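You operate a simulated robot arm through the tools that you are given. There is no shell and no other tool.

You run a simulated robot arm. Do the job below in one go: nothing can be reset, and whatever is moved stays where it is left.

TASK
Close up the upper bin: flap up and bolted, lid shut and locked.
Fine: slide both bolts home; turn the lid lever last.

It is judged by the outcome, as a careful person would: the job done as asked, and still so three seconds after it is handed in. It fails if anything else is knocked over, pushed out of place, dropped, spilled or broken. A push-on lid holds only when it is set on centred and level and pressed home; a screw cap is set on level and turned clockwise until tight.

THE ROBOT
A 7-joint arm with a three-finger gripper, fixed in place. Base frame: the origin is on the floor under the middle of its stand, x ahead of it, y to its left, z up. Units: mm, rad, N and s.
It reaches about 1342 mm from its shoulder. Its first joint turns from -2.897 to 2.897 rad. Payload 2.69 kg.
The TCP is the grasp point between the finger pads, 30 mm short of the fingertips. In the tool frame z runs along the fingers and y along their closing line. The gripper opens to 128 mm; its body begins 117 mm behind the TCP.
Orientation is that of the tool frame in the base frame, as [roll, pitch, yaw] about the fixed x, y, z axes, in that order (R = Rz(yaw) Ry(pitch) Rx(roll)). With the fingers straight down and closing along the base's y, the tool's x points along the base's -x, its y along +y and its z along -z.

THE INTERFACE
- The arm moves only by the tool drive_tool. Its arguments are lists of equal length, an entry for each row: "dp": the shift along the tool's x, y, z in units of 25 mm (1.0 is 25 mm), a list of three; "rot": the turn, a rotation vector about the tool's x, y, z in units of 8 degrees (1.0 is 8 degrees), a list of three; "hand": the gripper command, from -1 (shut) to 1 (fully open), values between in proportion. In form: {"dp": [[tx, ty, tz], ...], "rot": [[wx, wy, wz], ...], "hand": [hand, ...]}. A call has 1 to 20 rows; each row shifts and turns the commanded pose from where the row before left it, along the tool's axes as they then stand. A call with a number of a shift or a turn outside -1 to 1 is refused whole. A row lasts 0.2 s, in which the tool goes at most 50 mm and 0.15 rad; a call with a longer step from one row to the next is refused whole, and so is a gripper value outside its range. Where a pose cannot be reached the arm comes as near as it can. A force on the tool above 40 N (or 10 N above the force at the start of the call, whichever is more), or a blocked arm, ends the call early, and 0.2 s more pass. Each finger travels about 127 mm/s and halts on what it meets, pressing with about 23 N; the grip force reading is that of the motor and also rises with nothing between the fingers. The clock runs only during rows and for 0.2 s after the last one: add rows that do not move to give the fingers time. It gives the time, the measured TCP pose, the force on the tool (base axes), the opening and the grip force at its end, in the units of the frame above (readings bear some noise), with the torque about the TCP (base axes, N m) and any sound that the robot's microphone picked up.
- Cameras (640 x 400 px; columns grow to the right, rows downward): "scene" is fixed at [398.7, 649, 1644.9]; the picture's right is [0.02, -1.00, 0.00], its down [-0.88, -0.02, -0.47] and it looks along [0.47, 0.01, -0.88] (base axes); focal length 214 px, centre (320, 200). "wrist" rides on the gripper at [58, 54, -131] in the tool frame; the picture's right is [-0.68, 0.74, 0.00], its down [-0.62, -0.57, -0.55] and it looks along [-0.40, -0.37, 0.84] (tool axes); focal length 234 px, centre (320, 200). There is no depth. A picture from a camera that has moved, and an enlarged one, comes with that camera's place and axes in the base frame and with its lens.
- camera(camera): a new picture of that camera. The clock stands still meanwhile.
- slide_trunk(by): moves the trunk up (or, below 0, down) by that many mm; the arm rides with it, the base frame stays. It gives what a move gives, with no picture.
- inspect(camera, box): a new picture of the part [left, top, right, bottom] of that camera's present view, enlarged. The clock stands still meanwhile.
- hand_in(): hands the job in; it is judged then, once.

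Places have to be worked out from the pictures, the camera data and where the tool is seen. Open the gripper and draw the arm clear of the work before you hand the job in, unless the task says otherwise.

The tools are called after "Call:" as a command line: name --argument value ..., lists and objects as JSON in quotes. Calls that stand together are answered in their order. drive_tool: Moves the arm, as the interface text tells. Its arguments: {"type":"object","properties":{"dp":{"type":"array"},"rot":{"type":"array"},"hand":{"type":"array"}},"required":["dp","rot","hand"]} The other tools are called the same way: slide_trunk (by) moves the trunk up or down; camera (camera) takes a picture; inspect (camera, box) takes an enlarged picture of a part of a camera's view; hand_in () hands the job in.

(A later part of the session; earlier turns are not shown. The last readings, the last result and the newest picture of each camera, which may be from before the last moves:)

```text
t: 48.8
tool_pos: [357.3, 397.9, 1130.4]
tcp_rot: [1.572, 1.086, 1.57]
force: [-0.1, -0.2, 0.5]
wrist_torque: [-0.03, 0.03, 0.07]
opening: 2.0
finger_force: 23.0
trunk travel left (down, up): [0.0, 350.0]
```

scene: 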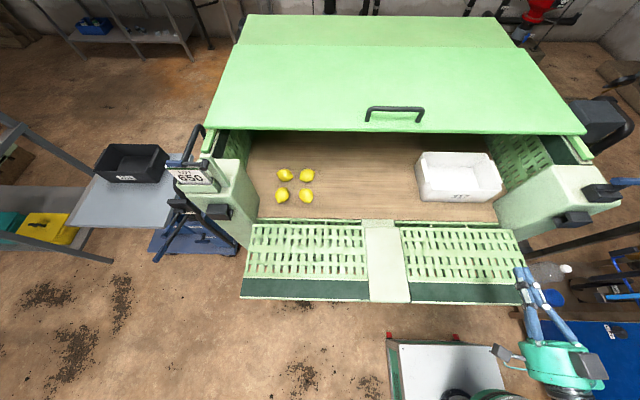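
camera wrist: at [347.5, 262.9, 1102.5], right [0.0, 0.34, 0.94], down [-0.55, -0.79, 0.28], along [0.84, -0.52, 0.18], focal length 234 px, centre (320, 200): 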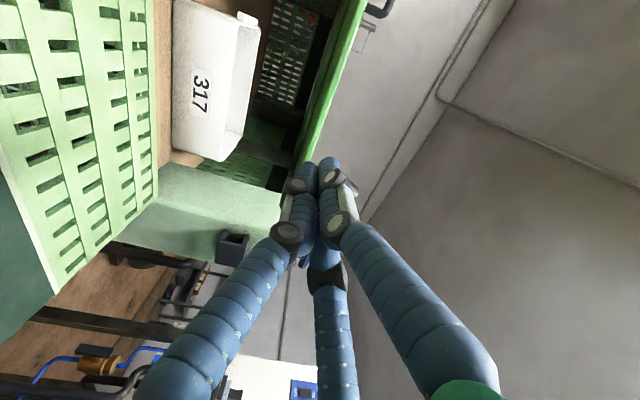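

The tool is at (357, 398, 1130), clear of the flap edge. Now I descend about 330 mm.

Call:
drive_tool --dp '[[0.975, -0.513, 0], [0.975, -0.513, 0], [0.975, -0.513, 0], [0.975, -0.513, 0], [0.975, -0.513, 0], [0.975, -0.513, 0], [0.975, -0.513, 0], [0.975, -0.513, 0], [0.975, -0.513, 0], [0.975, -0.513, 0], [0.975, -0.513, 0], [0.975, -0.513, 0]]' --rot '[[0, 0, 0], [0, 0, 0], [0, 0, 0], [0, 0, 0], [0, 0, 0], [0, 0, 0], [0, 0, 0], [0, 0, 0], [0, 0, 0], [0, 0, 0], [0, 0, 0], [0, 0, 0]]' --hand '[-1, -1, -1, -1, -1, -1, -1, -1, -1, -1, -1, -1]'

Call:
camera --camera "wrist"

Call:
camera --camera "scene"

```text
t: 51.4
tool_pos: [356.7, 447.9, 972.7]
tcp_rot: [1.589, 1.099, 1.584]
force: [0.6, -0.7, -0.2]
wrist_torque: [0.02, 0.01, 0.0]
opening: 2.6
finger_force: 22.8
out of reach, approached as far as the arm can: row 6, 7, 8, 9, 10, 11, 12
trunk travel left (down, up): [0.0, 350.0]
```

```text
taken
camera wrist: at [225.1, 524.2, 945.9], right [0.01, 0.35, 0.94], down [-0.55, -0.78, 0.3], along [0.84, -0.52, 0.18], focal length 234 px, centre (320, 200)
```

wrist: 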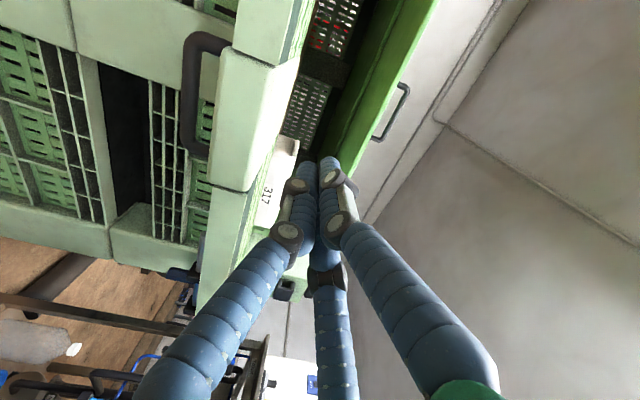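

```text
taken
```

scene: 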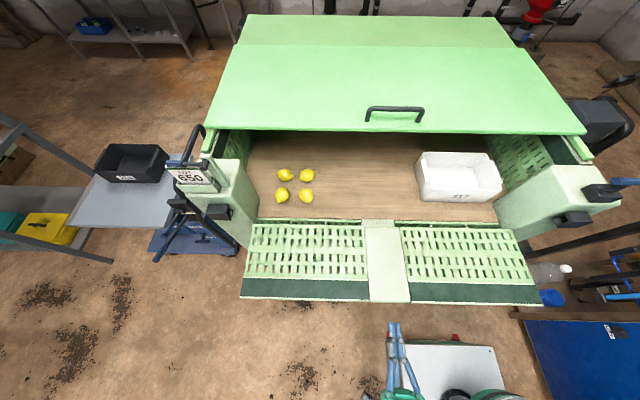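

I can now see a black D-handle under the flap's centre panel and the lower bin beneath. I enlarge this.

Call:
inspect --camera "wrist" --box '[100, 0, 340, 160]'

Call:
inspect --camera "wrist" --box '[140, 140, 320, 320]'

Call:
inspect --camera "wrist" --box '[280, 0, 440, 170]'

```text
2.50 times, centred on (220, 80) of wrist
camera zoom: at [225.1, 524.2, 945.9], right [0.01, 0.35, 0.94], down [-0.55, -0.78, 0.3], along [0.84, -0.52, 0.18], focal length 585 px, centre (570, 500)
```

zoom: 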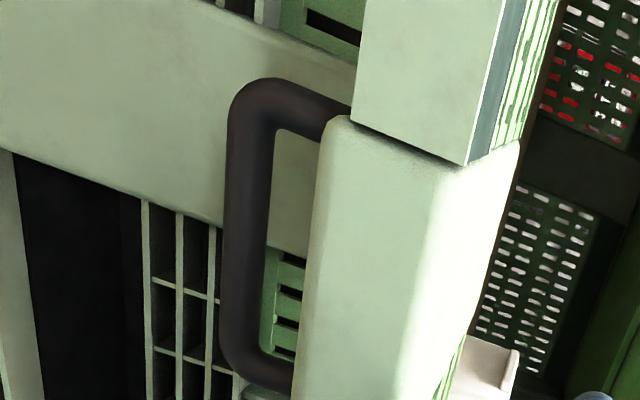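

```text
2.22 times, centred on (230, 230) of wrist
camera zoom: at [225.1, 524.2, 945.9], right [0.01, 0.35, 0.94], down [-0.55, -0.78, 0.3], along [0.84, -0.52, 0.18], focal length 520 px, centre (520, 133)
```

zoom: 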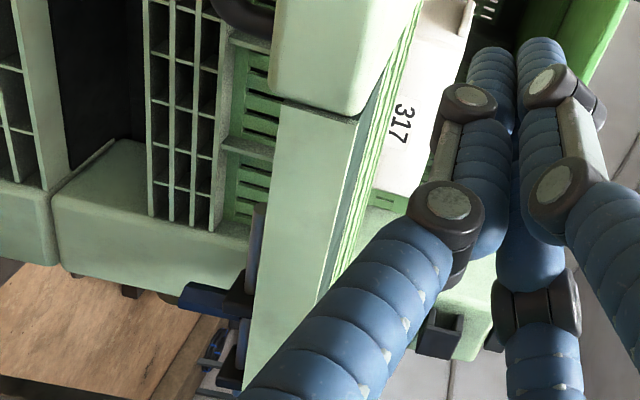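

```text
2.35 times, centred on (360, 85) of wrist
camera zoom: at [225.1, 524.2, 945.9], right [0.01, 0.35, 0.94], down [-0.55, -0.78, 0.3], along [0.84, -0.52, 0.18], focal length 551 px, centre (226, 471)
```

zoom: 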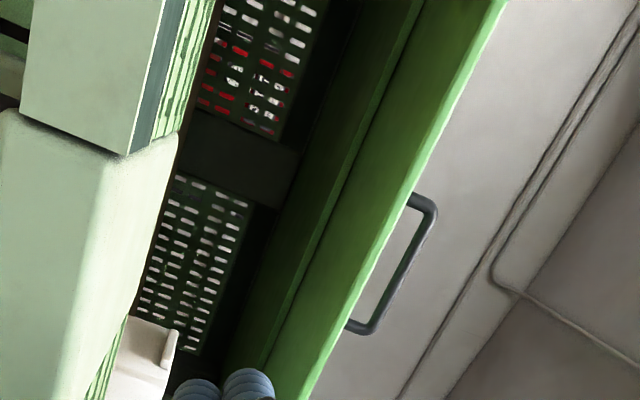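

The flap's bolts (blue handles) are on its outer side near the ends, plus a D-handle at the centre panel. Lower reach is limited here because the arm is folded; I try further left where it is less folded, then descend.

Call:
drive_tool --dp '[[0.333, 0.955, -0.1], [0.333, 0.955, -0.1], [0.333, 0.955, -0.1], [0.333, 0.955, -0.1], [0.333, 0.955, -0.1], [0.333, 0.955, -0.1], [0.333, 0.955, -0.1], [0.333, 0.955, -0.1], [0.97, -0.51, 0], [0.97, -0.51, 0], [0.97, -0.51, 0], [0.97, -0.51, 0], [0.97, -0.51, 0], [0.97, -0.51, 0], [0.97, -0.51, 0]]' --rot '[[0, 0, 0], [0, 0, 0], [0, 0, 0], [0, 0, 0], [0, 0, 0], [0, 0, 0], [0, 0, 0], [0, 0, 0], [0, 0, 0], [0, 0, 0], [0, 0, 0], [0, 0, 0], [0, 0, 0], [0, 0, 0], [0, 0, 0]]' --hand '[-1, -1, -1, -1, -1, -1, -1, -1, -1, -1, -1, -1, -1, -1, -1]'

Call:
camera --camera "wrist"

Call:
camera --camera "scene"

```text
t: 54.8
tool_pos: [374.1, 642.2, 832.2]
tcp_rot: [1.568, 1.052, 1.512]
force: [-0.6, 0.2, 0.9]
wrist_torque: [0.0, 0.01, -0.03]
opening: 2.0
finger_force: 23.1
trunk travel left (down, up): [0.0, 350.0]
stopped in row 15: the arm was blocked; the commanded pose is now the measured one
```

```text
taken
camera wrist: at [247.8, 724.9, 807.6], right [0.02, 0.31, 0.95], down [-0.59, -0.76, 0.26], along [0.81, -0.57, 0.17], focal length 234 px, centre (320, 200)
```

wrist: 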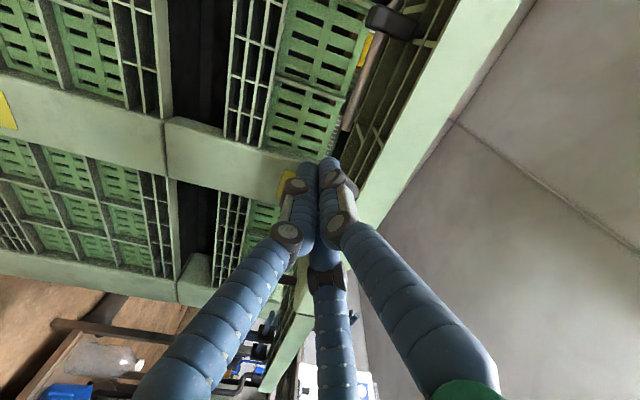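

```text
taken
```

scene: 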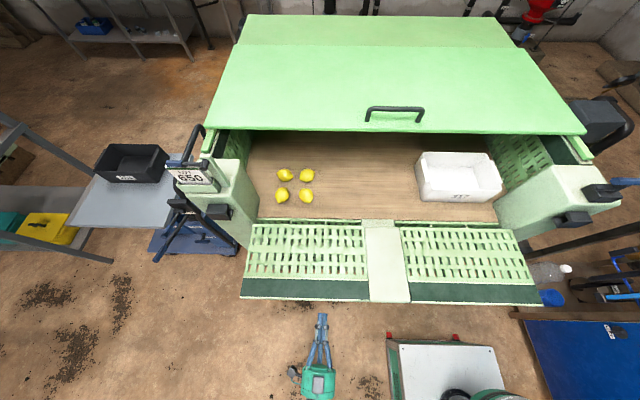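

Now below flap level at (374, 642, 832). I enlarge the flap's underside.

Call:
inspect --camera "wrist" --box '[260, 0, 460, 170]'

Call:
inspect --camera "wrist" --box '[200, 160, 380, 400]'

Call:
inspect --camera "wrist" --box '[0, 0, 300, 300]'

```text
2.35 times, centred on (360, 85) of wrist
camera zoom: at [247.8, 724.9, 807.6], right [0.02, 0.31, 0.95], down [-0.59, -0.76, 0.26], along [0.81, -0.57, 0.17], focal length 551 px, centre (226, 471)
```

zoom: 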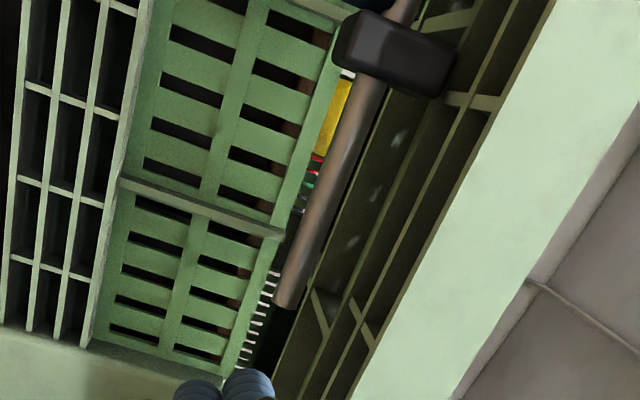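

```text
1.67 times, centred on (290, 280) of wrist
camera zoom: at [247.8, 724.9, 807.6], right [0.02, 0.31, 0.95], down [-0.59, -0.76, 0.26], along [0.81, -0.57, 0.17], focal length 390 px, centre (370, 67)
```

zoom: 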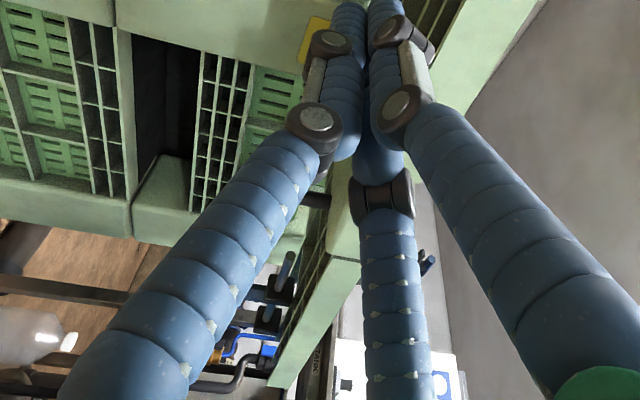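

```text
1.33 times, centred on (150, 150) of wrist
camera zoom: at [247.8, 724.9, 807.6], right [0.02, 0.31, 0.95], down [-0.59, -0.76, 0.26], along [0.81, -0.57, 0.17], focal length 312 px, centre (547, 267)
```

zoom: 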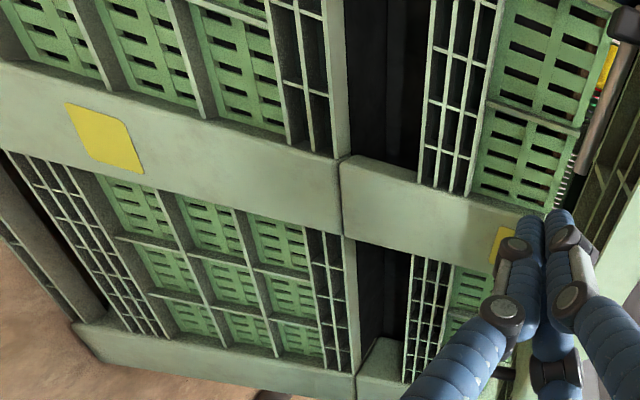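

A steel rod in a black guide block runs along the flap's underside – that's a bolt. I roll back so the camera looks left along the flap's underside toward its left end.

Call:
drive_tool --dp '[[0, 0, 0], [0, 0, 0], [0, 0, 0], [0, 0, 0], [0, 0, 0], [0, 0, 0], [0, 0, 0], [0, 0, 0], [0, 0, 0], [0, 0, 0], [0, 0, 0], [0, 0, 0], [0, 0, 0], [0, 0, 0], [0, 0, 0], [0, 0, 0], [0, 0, 0], [0, 0, 0], [0, 0, 0], [0, 0, 0]]' --rot '[[0, 0, -1], [0, 0, -1], [0, 0, -1], [0, 0, -1], [0, 0, -1], [0, 0, -1], [0, 0, -1], [0, 0, -1], [0, 0, -1], [0, 0, -1], [0, 0, -1], [0, 0, -1], [0, 0, -1], [0, 0, -1], [0, 0, -1], [0, 0, -1], [0, 0, -1], [0, 0, -1], [0, 0, -1], [0, 0, -1]]' --hand '[-1, -1, -1, -1, -1, -1, -1, -1, -1, -1, -1, -1, -1, -1, -1, -1, -1, -1, -1, -1]'

Call:
camera --camera "wrist"

```text
t: 59.2
tool_pos: [397.4, 638.6, 857.9]
tcp_rot: [-1.568, -0.669, -1.662]
force: [0.0, -0.2, 0.3]
wrist_torque: [-0.01, -0.01, 0.0]
opening: 2.6
finger_force: 22.6
trunk travel left (down, up): [0.0, 350.0]
stopped in row 20: the arm was blocked; the commanded pose is now the measured one
```

```text
taken
camera wrist: at [259.5, 572.0, 851.5], right [0.01, 0.07, -1.0], down [-0.47, 0.88, 0.06], along [0.88, 0.47, 0.04], focal length 234 px, centre (320, 200)
```

wrist: 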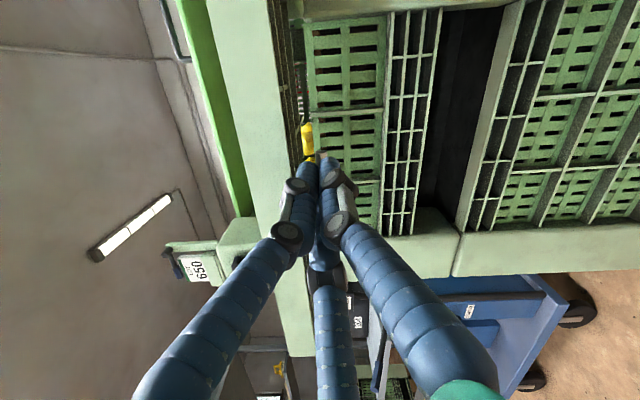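

Raising the flap first will make its bolts visible. The flap edge spans z≈890–931, and the rod sits at about x≈557, so I'll lift with closed fingers at x≈495. First I straighten the tool, go 20 mm lower and slide under the edge.

Call:
drive_tool --dp '[[0, 0, 0], [-0.3, 0.38, 0], [-0.3, 0.38, 0], [0, 0, 0], [0, 0, 0.9], [0, 0, 0.9], [0, 0, 0.9]]' --rot '[[0.4, -0.51, 0], [0, 0, 0], [0, 0, 0], [0, 0, 0], [0, 0, 0], [0, 0, 0], [0, 0, 0]]' --hand '[-1, -1, -1, -1, -1, -1, -1]'

Call:
camera --camera "wrist"

Call:
camera --camera "scene"

```text
t: 60.8
tool_pos: [458.8, 643.5, 830.6]
tcp_rot: [-1.567, -0.673, -1.561]
force: [0.1, -0.4, 0.6]
wrist_torque: [-0.02, 0.02, -0.02]
opening: 2.1
finger_force: 23.3
trunk travel left (down, up): [0.0, 350.0]
```

```text
taken
camera wrist: at [328.1, 562.1, 825.0], right [0.0, 0.07, -1.0], down [-0.56, 0.83, 0.06], along [0.83, 0.56, 0.04], focal length 234 px, centre (320, 200)
```

wrist: 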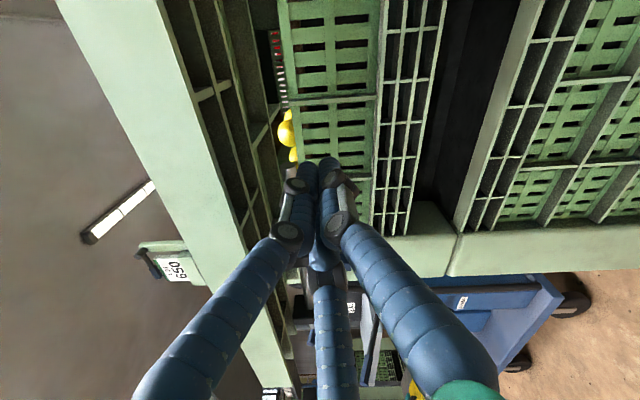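

```text
taken
```

scene: 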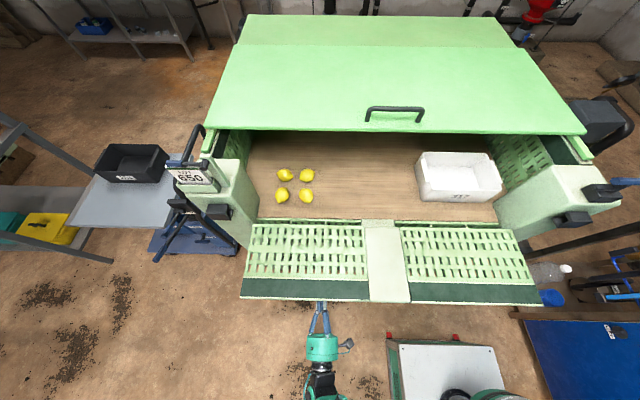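

The fingers are now under the flap edge. Before lifting, I enlarge the underside toward the left end to see the left bolt.

Call:
inspect --camera "wrist" --box '[200, 180, 400, 400]'

Call:
inspect --camera "wrist" --box '[150, 0, 350, 180]'

```text
1.82 times, centred on (300, 290) of wrist
camera zoom: at [328.1, 562.1, 825.0], right [0.0, 0.07, -1.0], down [-0.56, 0.83, 0.06], along [0.83, 0.56, 0.04], focal length 426 px, centre (356, 36)
```

zoom: 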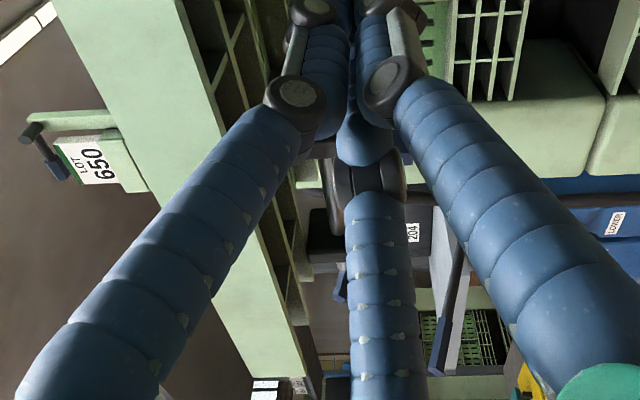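

```text
2.22 times, centred on (250, 90) of wrist
camera zoom: at [328.1, 562.1, 825.0], right [0.0, 0.07, -1.0], down [-0.56, 0.83, 0.06], along [0.83, 0.56, 0.04], focal length 520 px, centre (476, 444)
```

zoom: 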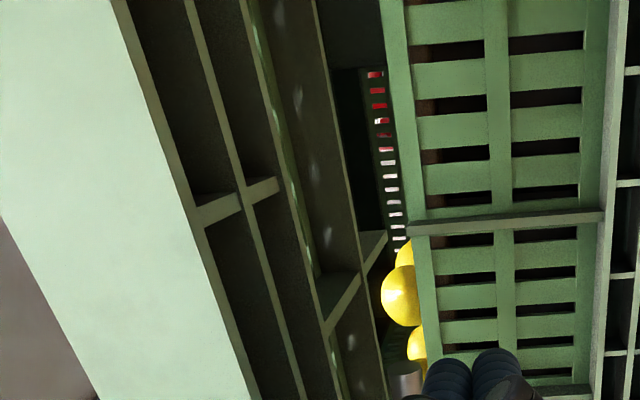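

Now I lift gently 60 mm and check the force and the view.

Call:
drive_tool --dp '[[0.374, -0.469, 0], [0.374, -0.469, 0], [0.374, -0.469, 0], [0.374, -0.469, 0]]' --rot '[[0, 0, 0], [0, 0, 0], [0, 0, 0], [0, 0, 0]]' --hand '[-1, -1, -1, -1]'

Call:
camera --camera "scene"

Call:
camera --camera "wrist"

```text
t: 61.8
tool_pos: [458.8, 641.7, 890.3]
tcp_rot: [-1.572, -0.674, -1.561]
force: [2.6, -4.0, -15.4]
wrist_torque: [0.11, 0.44, -0.1]
opening: 2.2
finger_force: 22.7
trunk travel left (down, up): [0.0, 350.0]
```

```text
taken
```

scene: 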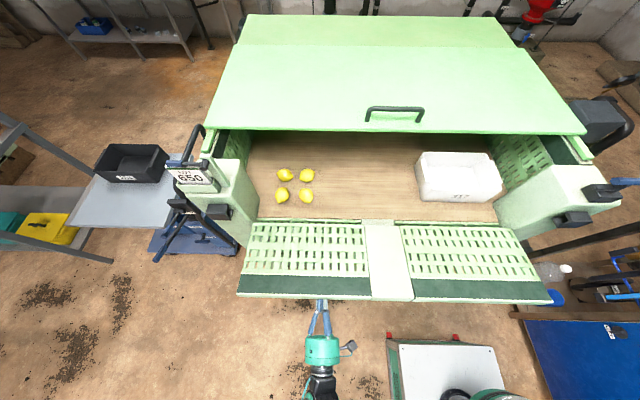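

```text
taken
camera wrist: at [328.5, 562.2, 884.4], right [0.0, 0.07, -1.0], down [-0.56, 0.83, 0.06], along [0.83, 0.55, 0.04], focal length 234 px, centre (320, 200)
```

wrist: 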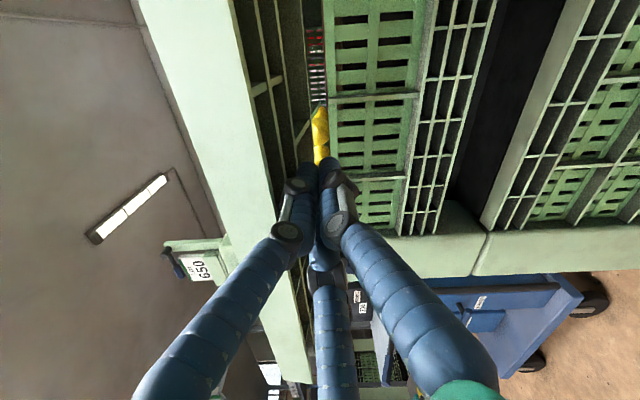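

The flap is rising with about 15 N load. I continue along the arc to roughly 45°.

Call:
drive_tool --dp '[[0.4, -0.5, 0.06], [0.4, -0.5, 0.06], [0.416, -0.522, 0.16], [0.416, -0.522, 0.16], [0.416, -0.522, 0.16], [0.381, -0.478, 0.31], [0.381, -0.478, 0.31], [0.381, -0.478, 0.31]]' --rot '[[0, 0, 0], [0, 0, 0], [0, 0, 0], [0, 0, 0], [0, 0, 0], [0, 0, 0], [0, 0, 0], [0, 0, 0]]' --hand '[-1, -1, -1, -1, -1, -1, -1, -1]'

Call:
camera --camera "scene"

Call:
camera --camera "wrist"

```text
t: 63.6
tool_pos: [497.8, 643.2, 1021.6]
tcp_rot: [-1.567, -0.673, -1.565]
force: [-3.8, -2.0, -7.9]
wrist_torque: [0.11, 0.14, -0.06]
opening: 2.4
finger_force: 22.9
trunk travel left (down, up): [0.0, 350.0]
```

```text
taken
```

scene: 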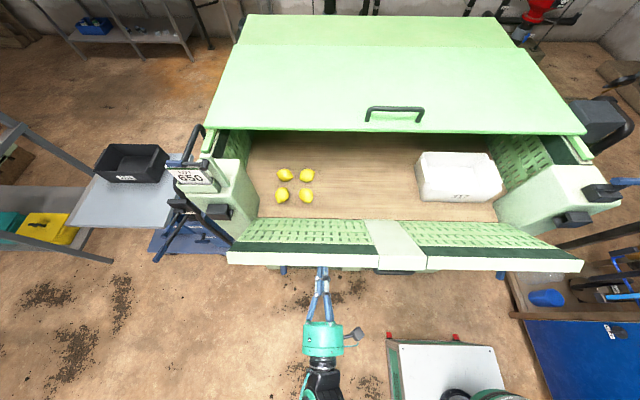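

```text
taken
camera wrist: at [367.3, 562.5, 1014.7], right [0.0, 0.07, -1.0], down [-0.56, 0.83, 0.06], along [0.83, 0.56, 0.04], focal length 234 px, centre (320, 200)
```

wrist: 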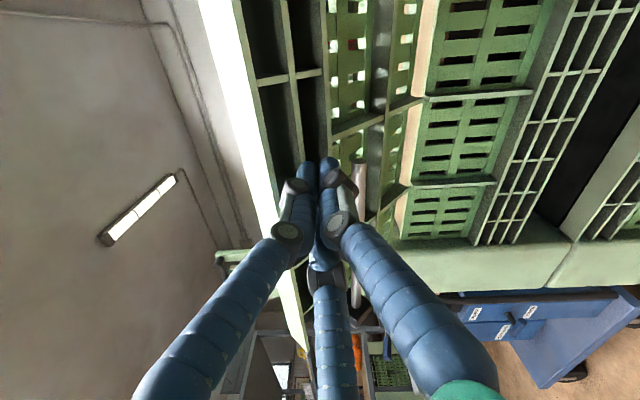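

Flap at about 45°, all smooth. I continue the arc to about 75°.

Call:
drive_tool --dp '[[0.282, -0.354, 0.45], [0.282, -0.354, 0.45], [0.282, -0.354, 0.45], [0.232, -0.291, 0.587], [0.232, -0.291, 0.587], [0.232, -0.291, 0.587]]' --rot '[[0, 0, 0], [0, 0, 0], [0, 0, 0], [0, 0, 0], [0, 0, 0], [0, 0, 0]]' --hand '[-1, -1, -1, -1, -1, -1]'

Call:
camera --camera "scene"

Call:
camera --camera "wrist"

```text
t: 65.0
tool_pos: [574.4, 644.2, 1081.7]
tcp_rot: [-1.569, -0.671, -1.564]
force: [-2.9, -1.0, -1.9]
wrist_torque: [0.04, 0.01, -0.04]
opening: 2.0
finger_force: 23.1
trunk travel left (down, up): [0.0, 350.0]
```

```text
taken
```

scene: 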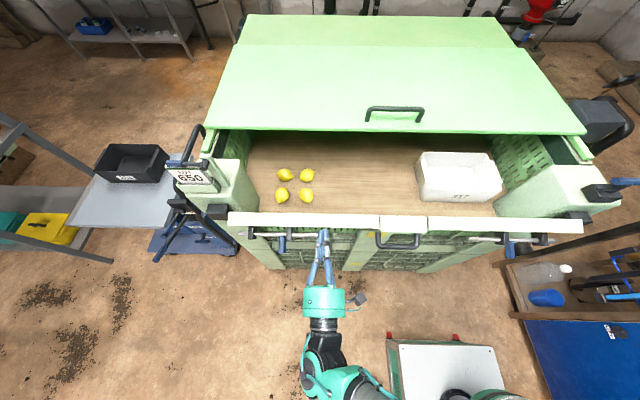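

```text
taken
camera wrist: at [443.9, 562.7, 1076.9], right [0.0, 0.07, -1.0], down [-0.56, 0.83, 0.06], along [0.83, 0.56, 0.04], focal length 234 px, centre (320, 200)
```

wrist: 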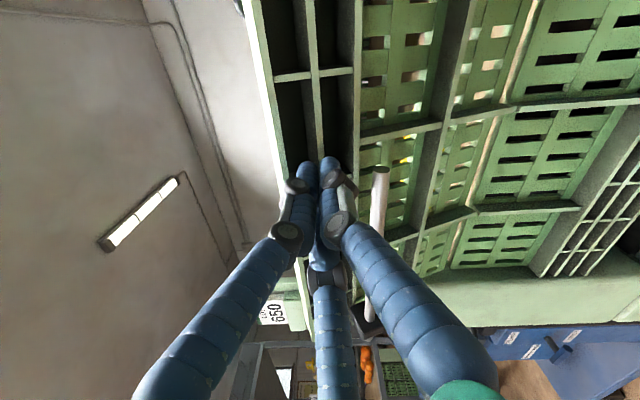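

The flap is nearly upright and both bolts with blue handles are visible. I continue slowly toward vertical, watching the force.

Call:
drive_tool --dp '[[0.112, -0.141, 0.5], [0.112, -0.141, 0.5], [0.112, -0.141, 0.5], [0.05, -0.06, 0.4]]' --rot '[[0, 0, 0], [0, 0, 0], [0, 0, 0], [0, 0, 0]]' --hand '[-1, -1, -1, -1]'

Call:
camera --camera "scene"

Call:
camera --camera "wrist"

```text
t: 66.0
tool_pos: [623.3, 643.9, 1096.2]
tcp_rot: [-1.567, -0.673, -1.564]
force: [-0.3, 0.2, -0.2]
wrist_torque: [0.02, 0.0, 0.0]
opening: 2.0
finger_force: 23.1
trunk travel left (down, up): [0.0, 350.0]
```

```text
taken
```

scene: 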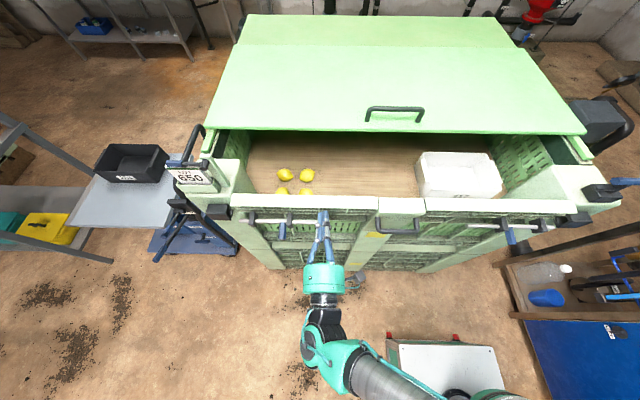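

```text
taken
camera wrist: at [492.3, 563.5, 1091.4], right [0.0, 0.07, -1.0], down [-0.56, 0.83, 0.06], along [0.83, 0.56, 0.04], focal length 234 px, centre (320, 200)
```

wrist: 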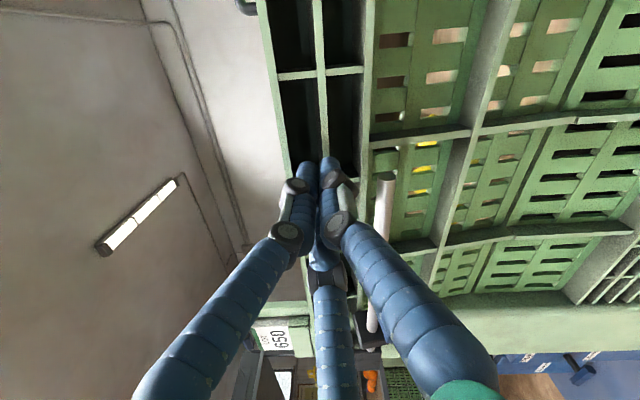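

The contact force dropped to ~0, suggesting the flap has gone to rest upright. I enlarge to check it and the bolts.

Call:
inspect --camera "scene" --box '[190, 150, 410, 290]'

Call:
inspect --camera "scene" --box '[370, 150, 640, 290]'

Call:
inspect --camera "wrist" --box '[250, 100, 450, 250]'

```text
2.86 times, centred on (300, 220) of scene
camera zoom: at [398.7, 649.0, 1644.9], right [0.02, -1.0, 0.0], down [-0.88, -0.02, -0.47], along [0.47, 0.01, -0.88], focal length 613 px, centre (377, 143)
```

zoom: 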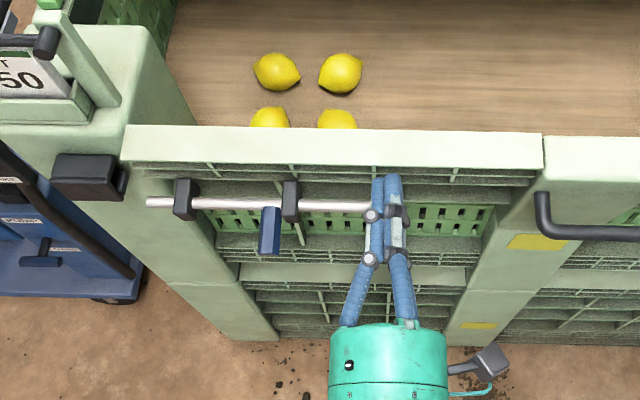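

```text
2.37 times, centred on (505, 220) of scene
camera zoom: at [398.7, 649.0, 1644.9], right [0.02, -1.0, 0.0], down [-0.88, -0.02, -0.47], along [0.47, 0.01, -0.88], focal length 508 px, centre (-118, 153)
```

zoom: 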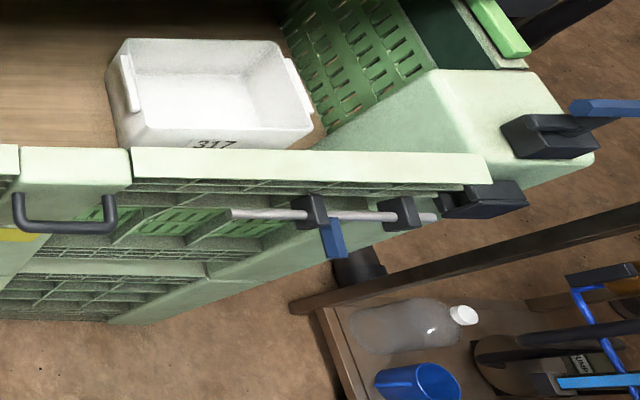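

```text
2.67 times, centred on (350, 175) of wrist
camera zoom: at [492.3, 563.5, 1091.4], right [0.0, 0.07, -1.0], down [-0.56, 0.83, 0.06], along [0.83, 0.56, 0.04], focal length 624 px, centre (240, 267)
```

zoom: 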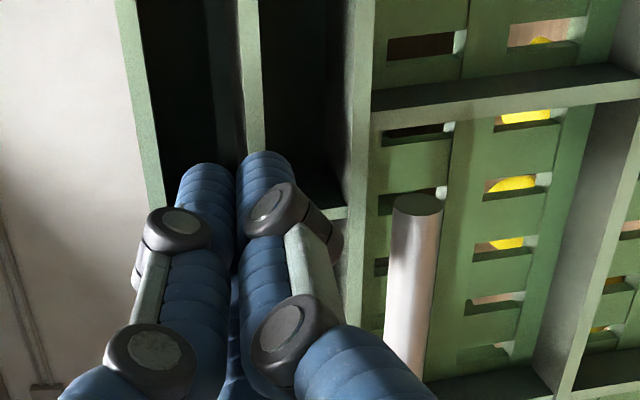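

The flap still leans outward by roughly 10°. I push further in +x in small steps, watching the force for the end stop.

Call:
drive_tool --dp '[[0, 0, 0.4], [0, 0, 0.4], [0, 0, 0.4]]' --rot '[[0, 0, 0], [0, 0, 0], [0, 0, 0]]' --hand '[-1, -1, -1]'

Call:
inspect --camera "scene" --box '[190, 150, 410, 290]'

```text
t: 66.8
tool_pos: [653.5, 643.2, 1097.5]
tcp_rot: [-1.569, -0.671, -1.561]
force: [0.1, -0.5, -0.3]
wrist_torque: [0.01, 0.0, 0.0]
opening: 2.3
finger_force: 23.3
trunk travel left (down, up): [0.0, 350.0]
```

```text
2.86 times, centred on (300, 220) of scene
camera zoom: at [398.7, 649.0, 1644.9], right [0.02, -1.0, 0.0], down [-0.88, -0.02, -0.47], along [0.47, 0.01, -0.88], focal length 613 px, centre (377, 143)
```

zoom: 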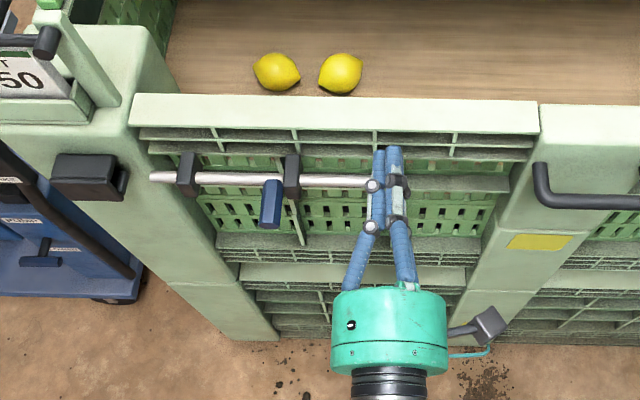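

The flap is now practically vertical and the rod lines up with the keeper. I push a few millimetres more to find the stop.

Call:
drive_tool --dp '[[0, 0, 0.2], [0, 0, 0.2], [0, 0, 0.2]]' --rot '[[0, 0, 0], [0, 0, 0], [0, 0, 0]]' --hand '[-1, -1, -1]'

Call:
inspect --camera "scene" --box '[190, 150, 410, 290]'

Call:
inspect --camera "scene" --box '[460, 140, 640, 260]'

```text
t: 67.4
tool_pos: [659.7, 643.7, 1097.5]
tcp_rot: [-1.566, -0.673, -1.563]
force: [-25.9, -9.7, 6.4]
wrist_torque: [-0.2, 0.08, -0.54]
opening: 6.1
finger_force: 22.7
trunk travel left (down, up): [0.0, 350.0]
stopped in row 3: the force on the tool passed its limit at 49 N (the readings are from after the stop); the commanded pose is now the measured one
```

```text
2.86 times, centred on (300, 220) of scene
camera zoom: at [398.7, 649.0, 1644.9], right [0.02, -1.0, 0.0], down [-0.88, -0.02, -0.47], along [0.47, 0.01, -0.88], focal length 613 px, centre (377, 143)
```

zoom: 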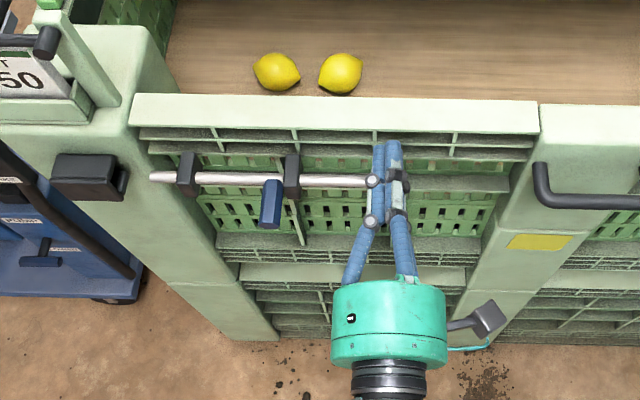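

```text
3.33 times, centred on (550, 200) of scene
camera zoom: at [398.7, 649.0, 1644.9], right [0.02, -1.0, 0.0], down [-0.88, -0.02, -0.47], along [0.47, 0.01, -0.88], focal length 715 px, centre (-447, 200)
```

zoom: 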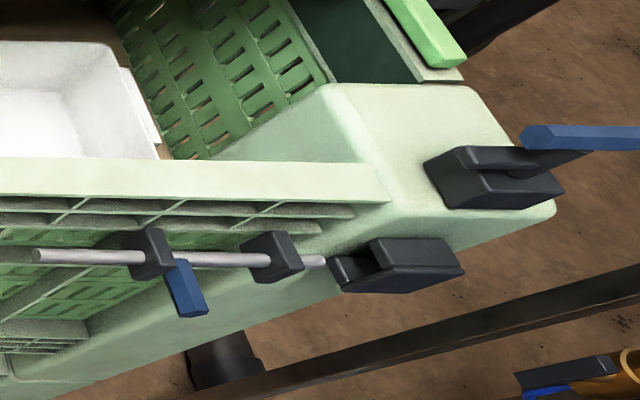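

The flap hit its end stop and is upright; the right rod tip lines up with its keeper slot. I back off slowly to check that the flap stays up by itself.

Call:
drive_tool --dp '[[0, 0, -0.2], [0, 0, -0.2], [0, 0, -0.3], [0, 0, -0.4]]' --rot '[[0, 0, 0], [0, 0, 0], [0, 0, 0], [0, 0, 0]]' --hand '[-1, -1, -1, -1]'

Call:
inspect --camera "scene" --box '[190, 150, 410, 290]'

Call:
camera --camera "wrist"

```text
t: 68.4
tool_pos: [633.5, 644.3, 1095.4]
tcp_rot: [-1.572, -0.671, -1.56]
force: [-0.2, -0.8, -0.6]
wrist_torque: [-0.01, -0.02, -0.01]
opening: 1.9
finger_force: 31.3
trunk travel left (down, up): [0.0, 350.0]
```

```text
2.86 times, centred on (300, 220) of scene
camera zoom: at [398.7, 649.0, 1644.9], right [0.02, -1.0, 0.0], down [-0.88, -0.02, -0.47], along [0.47, 0.01, -0.88], focal length 613 px, centre (377, 143)
```

zoom: 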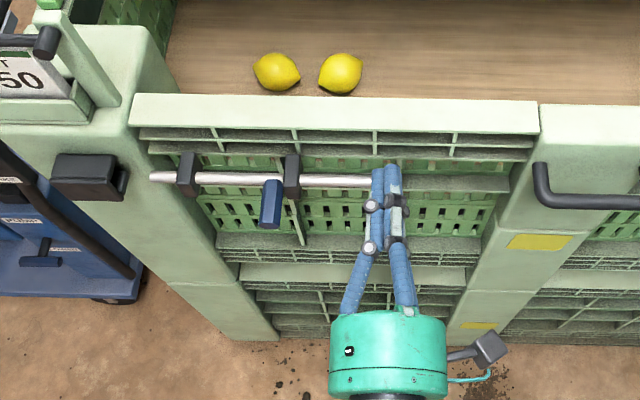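

```text
taken
camera wrist: at [503.2, 563.7, 1090.2], right [0.0, 0.07, -1.0], down [-0.56, 0.83, 0.06], along [0.83, 0.56, 0.04], focal length 234 px, centre (320, 200)
```

wrist: 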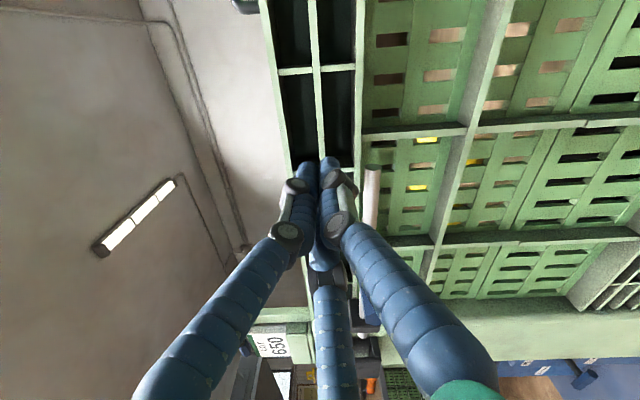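

The flap stands by itself. Now I triangulate the left bolt: the rod is near x≈663, z≈1057, with the blue handle at y≈760 sticking out to x≈616. I zoom on the handle from the wrist.

Call:
inspect --camera "wrist" --box '[330, 140, 450, 260]'

Call:
inspect --camera "wrist" --box '[330, 270, 430, 390]'

Call:
inspect --camera "scene" --box '[230, 190, 330, 250]'

```text
3.33 times, centred on (390, 200) of wrist
camera zoom: at [503.2, 563.7, 1090.2], right [0.0, 0.07, -1.0], down [-0.56, 0.83, 0.06], along [0.83, 0.56, 0.04], focal length 781 px, centre (87, 200)
```

zoom: 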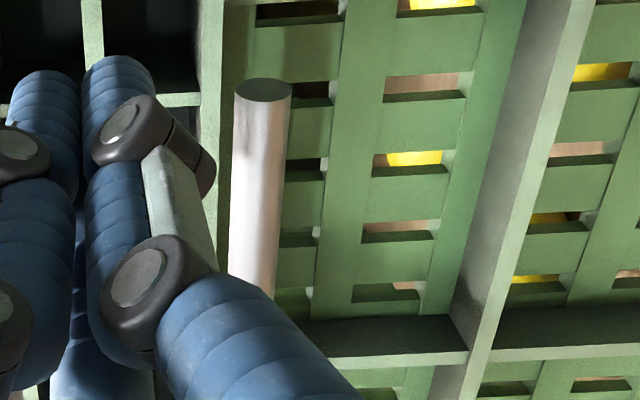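

```text
3.33 times, centred on (380, 330) of wrist
camera zoom: at [503.2, 563.7, 1090.2], right [0.0, 0.07, -1.0], down [-0.56, 0.83, 0.06], along [0.83, 0.56, 0.04], focal length 781 px, centre (120, -233)
```

zoom: 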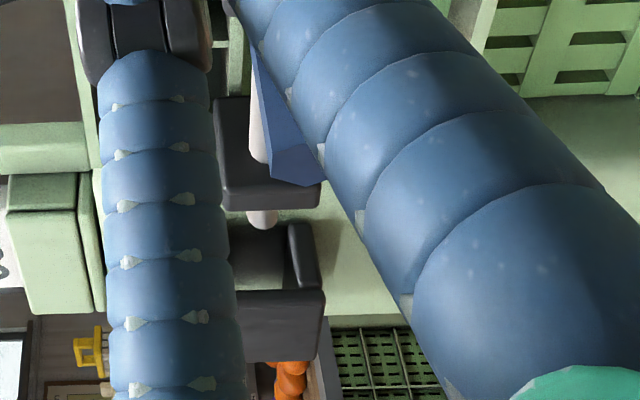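

```text
6.40 times, centred on (280, 220) of scene
camera zoom: at [398.7, 649.0, 1644.9], right [0.02, -1.0, 0.0], down [-0.88, -0.02, -0.47], along [0.47, 0.01, -0.88], focal length 1373 px, centre (576, 72)
```

zoom: 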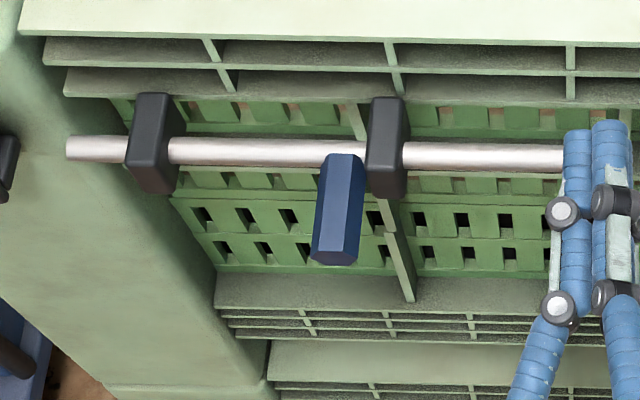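

The left handle is at about (613–655, 762, 1060), pointing outward; the guides are in front-clear at x<640. I back off, drop to handle height, and come up beside its right side.

Call:
drive_tool --dp '[[0, 0, -0.52], [0, 0, -0.52], [-0.45, 0.56, 0], [-0.45, 0.56, 0], [-0.533, -0.423, 0], [-0.533, -0.423, 0], [-0.533, -0.423, 0], [-0.533, -0.423, 0]]' --rot '[[0, 0, 0], [0, 0, 0], [0, 0, 0], [0, 0, 0], [0, 0, 0], [0, 0, 0], [0, 0, 0], [0, 0, 0]]' --hand '[-1, -1, -1, -1, -1, -1, -1, -1]'

Call:
inspect --camera "scene" --box '[230, 190, 330, 250]'

Call:
camera --camera "wrist"

```text
t: 70.2
tool_pos: [607.5, 711.9, 1059.6]
tcp_rot: [-1.569, -0.672, -1.559]
force: [0.2, 0.9, 0.8]
wrist_torque: [0.02, 0.01, 0.05]
opening: 2.1
finger_force: 31.1
trunk travel left (down, up): [0.0, 350.0]
```

```text
6.40 times, centred on (280, 220) of scene
camera zoom: at [398.7, 649.0, 1644.9], right [0.02, -1.0, 0.0], down [-0.88, -0.02, -0.47], along [0.47, 0.01, -0.88], focal length 1373 px, centre (576, 72)
```

zoom: 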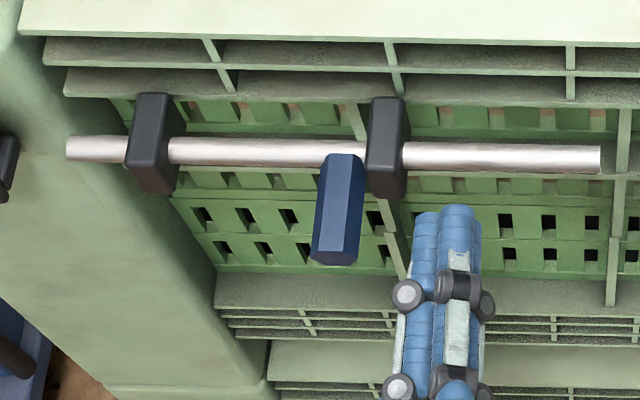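

```text
taken
camera wrist: at [476.8, 631.5, 1054.4], right [0.0, 0.07, -1.0], down [-0.56, 0.83, 0.06], along [0.83, 0.56, 0.04], focal length 234 px, centre (320, 200)
```

wrist: 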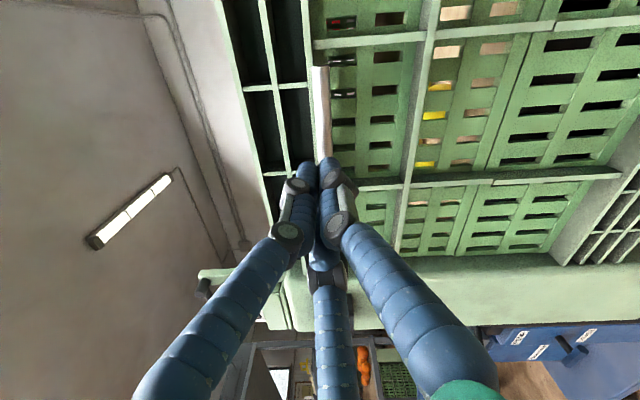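

The fingertips overlap the handle well. I push it in +y slowly (10 mm rows) until it stops.

Call:
drive_tool --dp '[[-0.313, -0.249, 0], [-0.313, -0.249, 0], [-0.313, -0.249, 0], [-0.313, -0.249, 0], [-0.313, -0.249, 0], [-0.313, -0.249, 0]]' --rot '[[0, 0, 0], [0, 0, 0], [0, 0, 0], [0, 0, 0], [0, 0, 0], [0, 0, 0]]' --hand '[-1, -1, -1, -1, -1, -1]'

Call:
inspect --camera "scene" --box '[200, 180, 320, 260]'

```text
t: 71.6
tool_pos: [605.6, 770.3, 1058.7]
tcp_rot: [-1.57, -0.673, -1.56]
force: [-0.3, 0.4, -1.2]
wrist_torque: [-0.01, -0.02, 0.03]
opening: 2.2
finger_force: 32.1
trunk travel left (down, up): [0.0, 350.0]
```

```text
5.00 times, centred on (260, 220) of scene
camera zoom: at [398.7, 649.0, 1644.9], right [0.02, -1.0, 0.0], down [-0.88, -0.02, -0.47], along [0.47, 0.01, -0.88], focal length 1072 px, centre (620, 100)
```

zoom: 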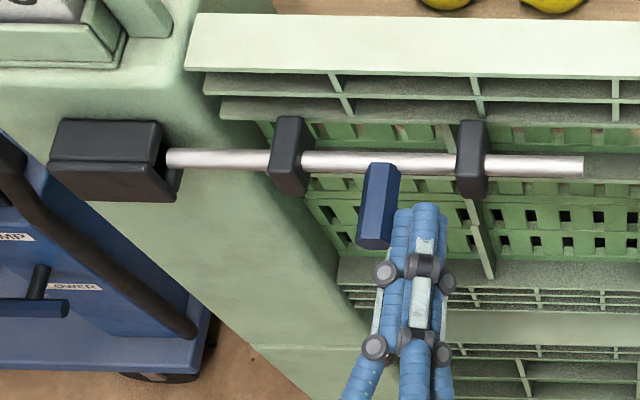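

The bolt is sliding and its tip is just at the keeper's mouth. I continue pushing.

Call:
drive_tool --dp '[[-0.313, -0.249, 0], [-0.313, -0.249, 0], [-0.313, -0.249, 0]]' --rot '[[0, 0, 0], [0, 0, 0], [0, 0, 0]]' --hand '[-1, -1, -1]'

Call:
inspect --camera "scene" --box '[200, 180, 320, 260]'

```text
t: 72.5
tool_pos: [607.8, 793.0, 1058.8]
tcp_rot: [-1.573, -0.674, -1.57]
force: [-2.2, -20.7, 4.3]
wrist_torque: [0.06, 0.13, -0.07]
opening: 2.3
finger_force: 30.9
trunk travel left (down, up): [0.0, 350.0]
stopped in row 3: the force on the tool passed its limit at 50 N (the readings are from after the stop); the commanded pose is now the measured one
```

```text
5.00 times, centred on (260, 220) of scene
camera zoom: at [398.7, 649.0, 1644.9], right [0.02, -1.0, 0.0], down [-0.88, -0.02, -0.47], along [0.47, 0.01, -0.88], focal length 1072 px, centre (620, 100)
```

zoom: 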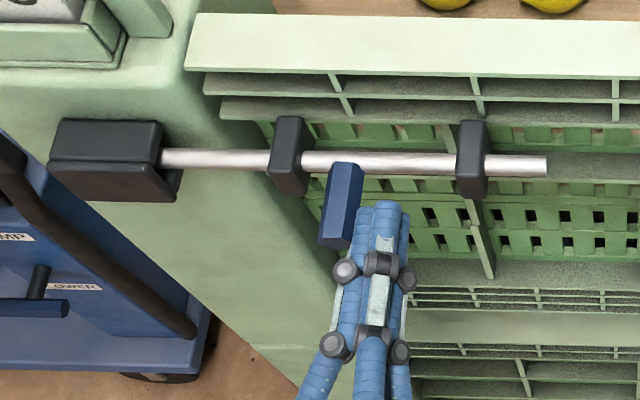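

The push met a hard stop after about 56 mm of travel. I ease off and take a close look at the keeper and rod tip.

Call:
drive_tool --dp '[[0.313, 0.249, 0], [0.626, 0.498, -0.4], [0.626, 0.498, -0.6]]' --rot '[[0, 0, 0], [0, 0, 0], [0, 0, 0]]' --hand '[-1, -1, -1]'

Call:
inspect --camera "scene" --box '[195, 185, 295, 245]'

Call:
camera --camera "wrist"

```text
t: 73.3
tool_pos: [583.4, 744.5, 1057.7]
tcp_rot: [-1.573, -0.678, -1.567]
force: [0.5, 0.2, 1.2]
wrist_torque: [0.02, -0.02, -0.02]
opening: 2.3
finger_force: 31.3
trunk travel left (down, up): [0.0, 350.0]
```

```text
6.40 times, centred on (245, 215) of scene
camera zoom: at [398.7, 649.0, 1644.9], right [0.02, -1.0, 0.0], down [-0.88, -0.02, -0.47], along [0.47, 0.01, -0.88], focal length 1373 px, centre (800, 104)
```

zoom: 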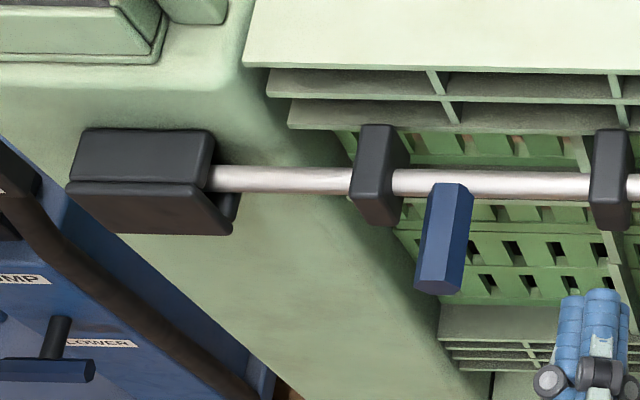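

```text
taken
camera wrist: at [451.5, 666.0, 1053.3], right [0.0, 0.07, -1.0], down [-0.55, 0.83, 0.06], along [0.83, 0.55, 0.04], focal length 234 px, centre (320, 200)
```

wrist: 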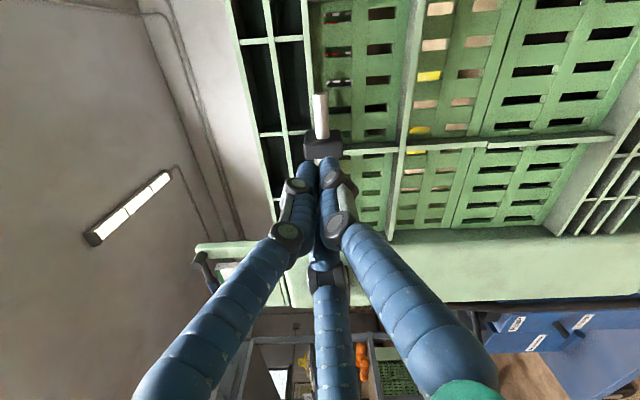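

The rod is in the keeper, but I want to be sure it is fully home. I go back into contact and press in finer steps to see whether it moves further.

Call:
drive_tool --dp '[[0, 0, 0.96], [-0.6, -0.477, 0], [-0.6, -0.477, 0], [-0.2, -0.159, 0], [-0.11, -0.087, 0], [-0.11, -0.087, 0], [-0.11, -0.087, 0], [-0.11, -0.087, 0], [-0.11, -0.087, 0]]' --rot '[[0, 0, 0], [0, 0, 0], [0, 0, 0], [0, 0, 0], [0, 0, 0], [0, 0, 0], [0, 0, 0], [0, 0, 0], [0, 0, 0]]' --hand '[-1, -1, -1, -1, -1, -1, -1, -1, -1]'

Call:
inspect --camera "scene" --box '[195, 185, 295, 245]'

```text
t: 74.8
tool_pos: [608.1, 792.7, 1058.6]
tcp_rot: [-1.571, -0.675, -1.576]
force: [-3.3, -18.7, 3.9]
wrist_torque: [0.02, 0.09, -0.03]
opening: 1.9
finger_force: 31.0
trunk travel left (down, up): [0.0, 350.0]
stopped in row 7: the force on the tool passed its limit at 45 N (the readings are from after the stop); the commanded pose is now the measured one
```

```text
6.40 times, centred on (245, 215) of scene
camera zoom: at [398.7, 649.0, 1644.9], right [0.02, -1.0, 0.0], down [-0.88, -0.02, -0.47], along [0.47, 0.01, -0.88], focal length 1373 px, centre (800, 104)
```

zoom: 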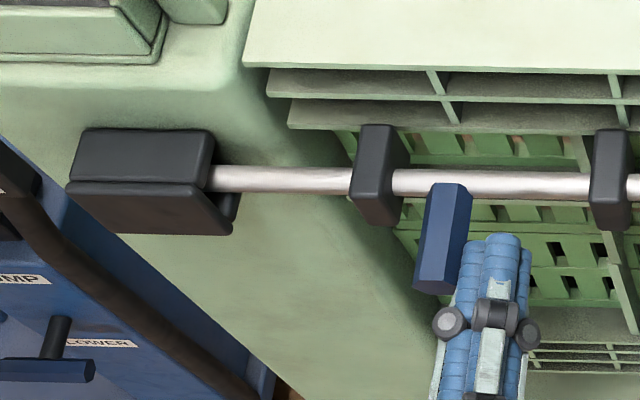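

It doesn't move at 45 N, at exactly the same position, so the left bolt is against its end stop. I now move away and across to the right bolt, well clear of the D-handle.

Call:
drive_tool --dp '[[0.376, 0.298, 0], [0, 0, -0.9], [0, 0, -0.9], [0, 0, -0.9], [0.987, 0.784, 0], [0.987, 0.784, 0], [0.987, 0.784, 0], [0.987, 0.784, 0], [0.987, 0.784, 0], [0.987, 0.784, 0], [0.987, 0.784, 0], [0.987, 0.784, 0], [0.987, 0.784, 0], [0.987, 0.784, 0], [0.987, 0.784, 0], [0.987, 0.784, 0], [0.987, 0.784, 0], [0.987, 0.784, 0], [0.987, 0.784, 0], [0.987, 0.784, 0]]' --rot '[[0, 0, 0], [0, 0, 0], [0, 0, 0], [0, 0, 0], [0, 0, 0], [0, 0, 0], [0, 0, 0], [0, 0, 0], [0, 0, 0], [0, 0, 0], [0, 0, 0], [0, 0, 0], [0, 0, 0], [0, 0, 0], [0, 0, 0], [0, 0, 0], [0, 0, 0], [0, 0, 0], [0, 0, 0], [0, 0, 0]]' --hand '[-1, -1, -1, -1, -1, -1, -1, -1, -1, -1, -1, -1, -1, -1, -1, -1, -1, -1, -1, -1]'

Call:
camera --camera "scene"

Call:
inspect --camera "scene" --box '[195, 185, 295, 245]'

```text
t: 79.0
tool_pos: [535.6, 279.5, 1059.5]
tcp_rot: [-1.572, -0.676, -1.572]
force: [0.4, -0.5, 0.2]
wrist_torque: [0.02, -0.01, -0.04]
opening: 2.1
finger_force: 30.9
trunk travel left (down, up): [0.0, 350.0]
```

```text
taken
```

scene: 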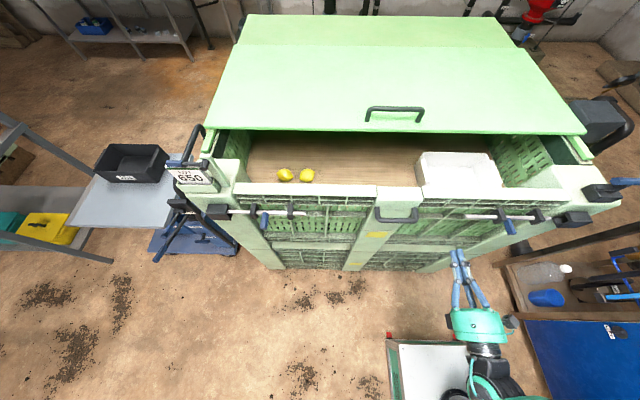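

```text
6.40 times, centred on (245, 215) of scene
camera zoom: at [398.7, 649.0, 1644.9], right [0.02, -1.0, 0.0], down [-0.88, -0.02, -0.47], along [0.47, 0.01, -0.88], focal length 1373 px, centre (800, 104)
```

zoom: 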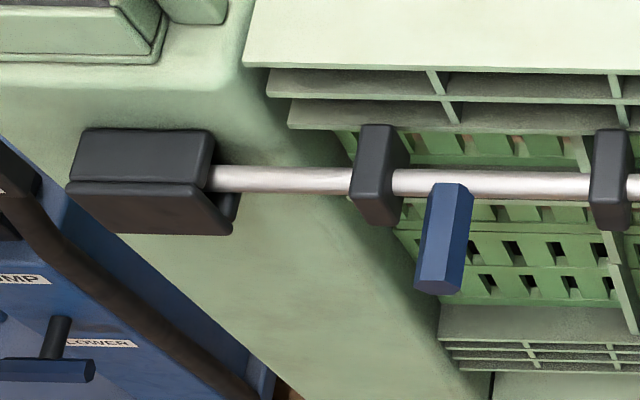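

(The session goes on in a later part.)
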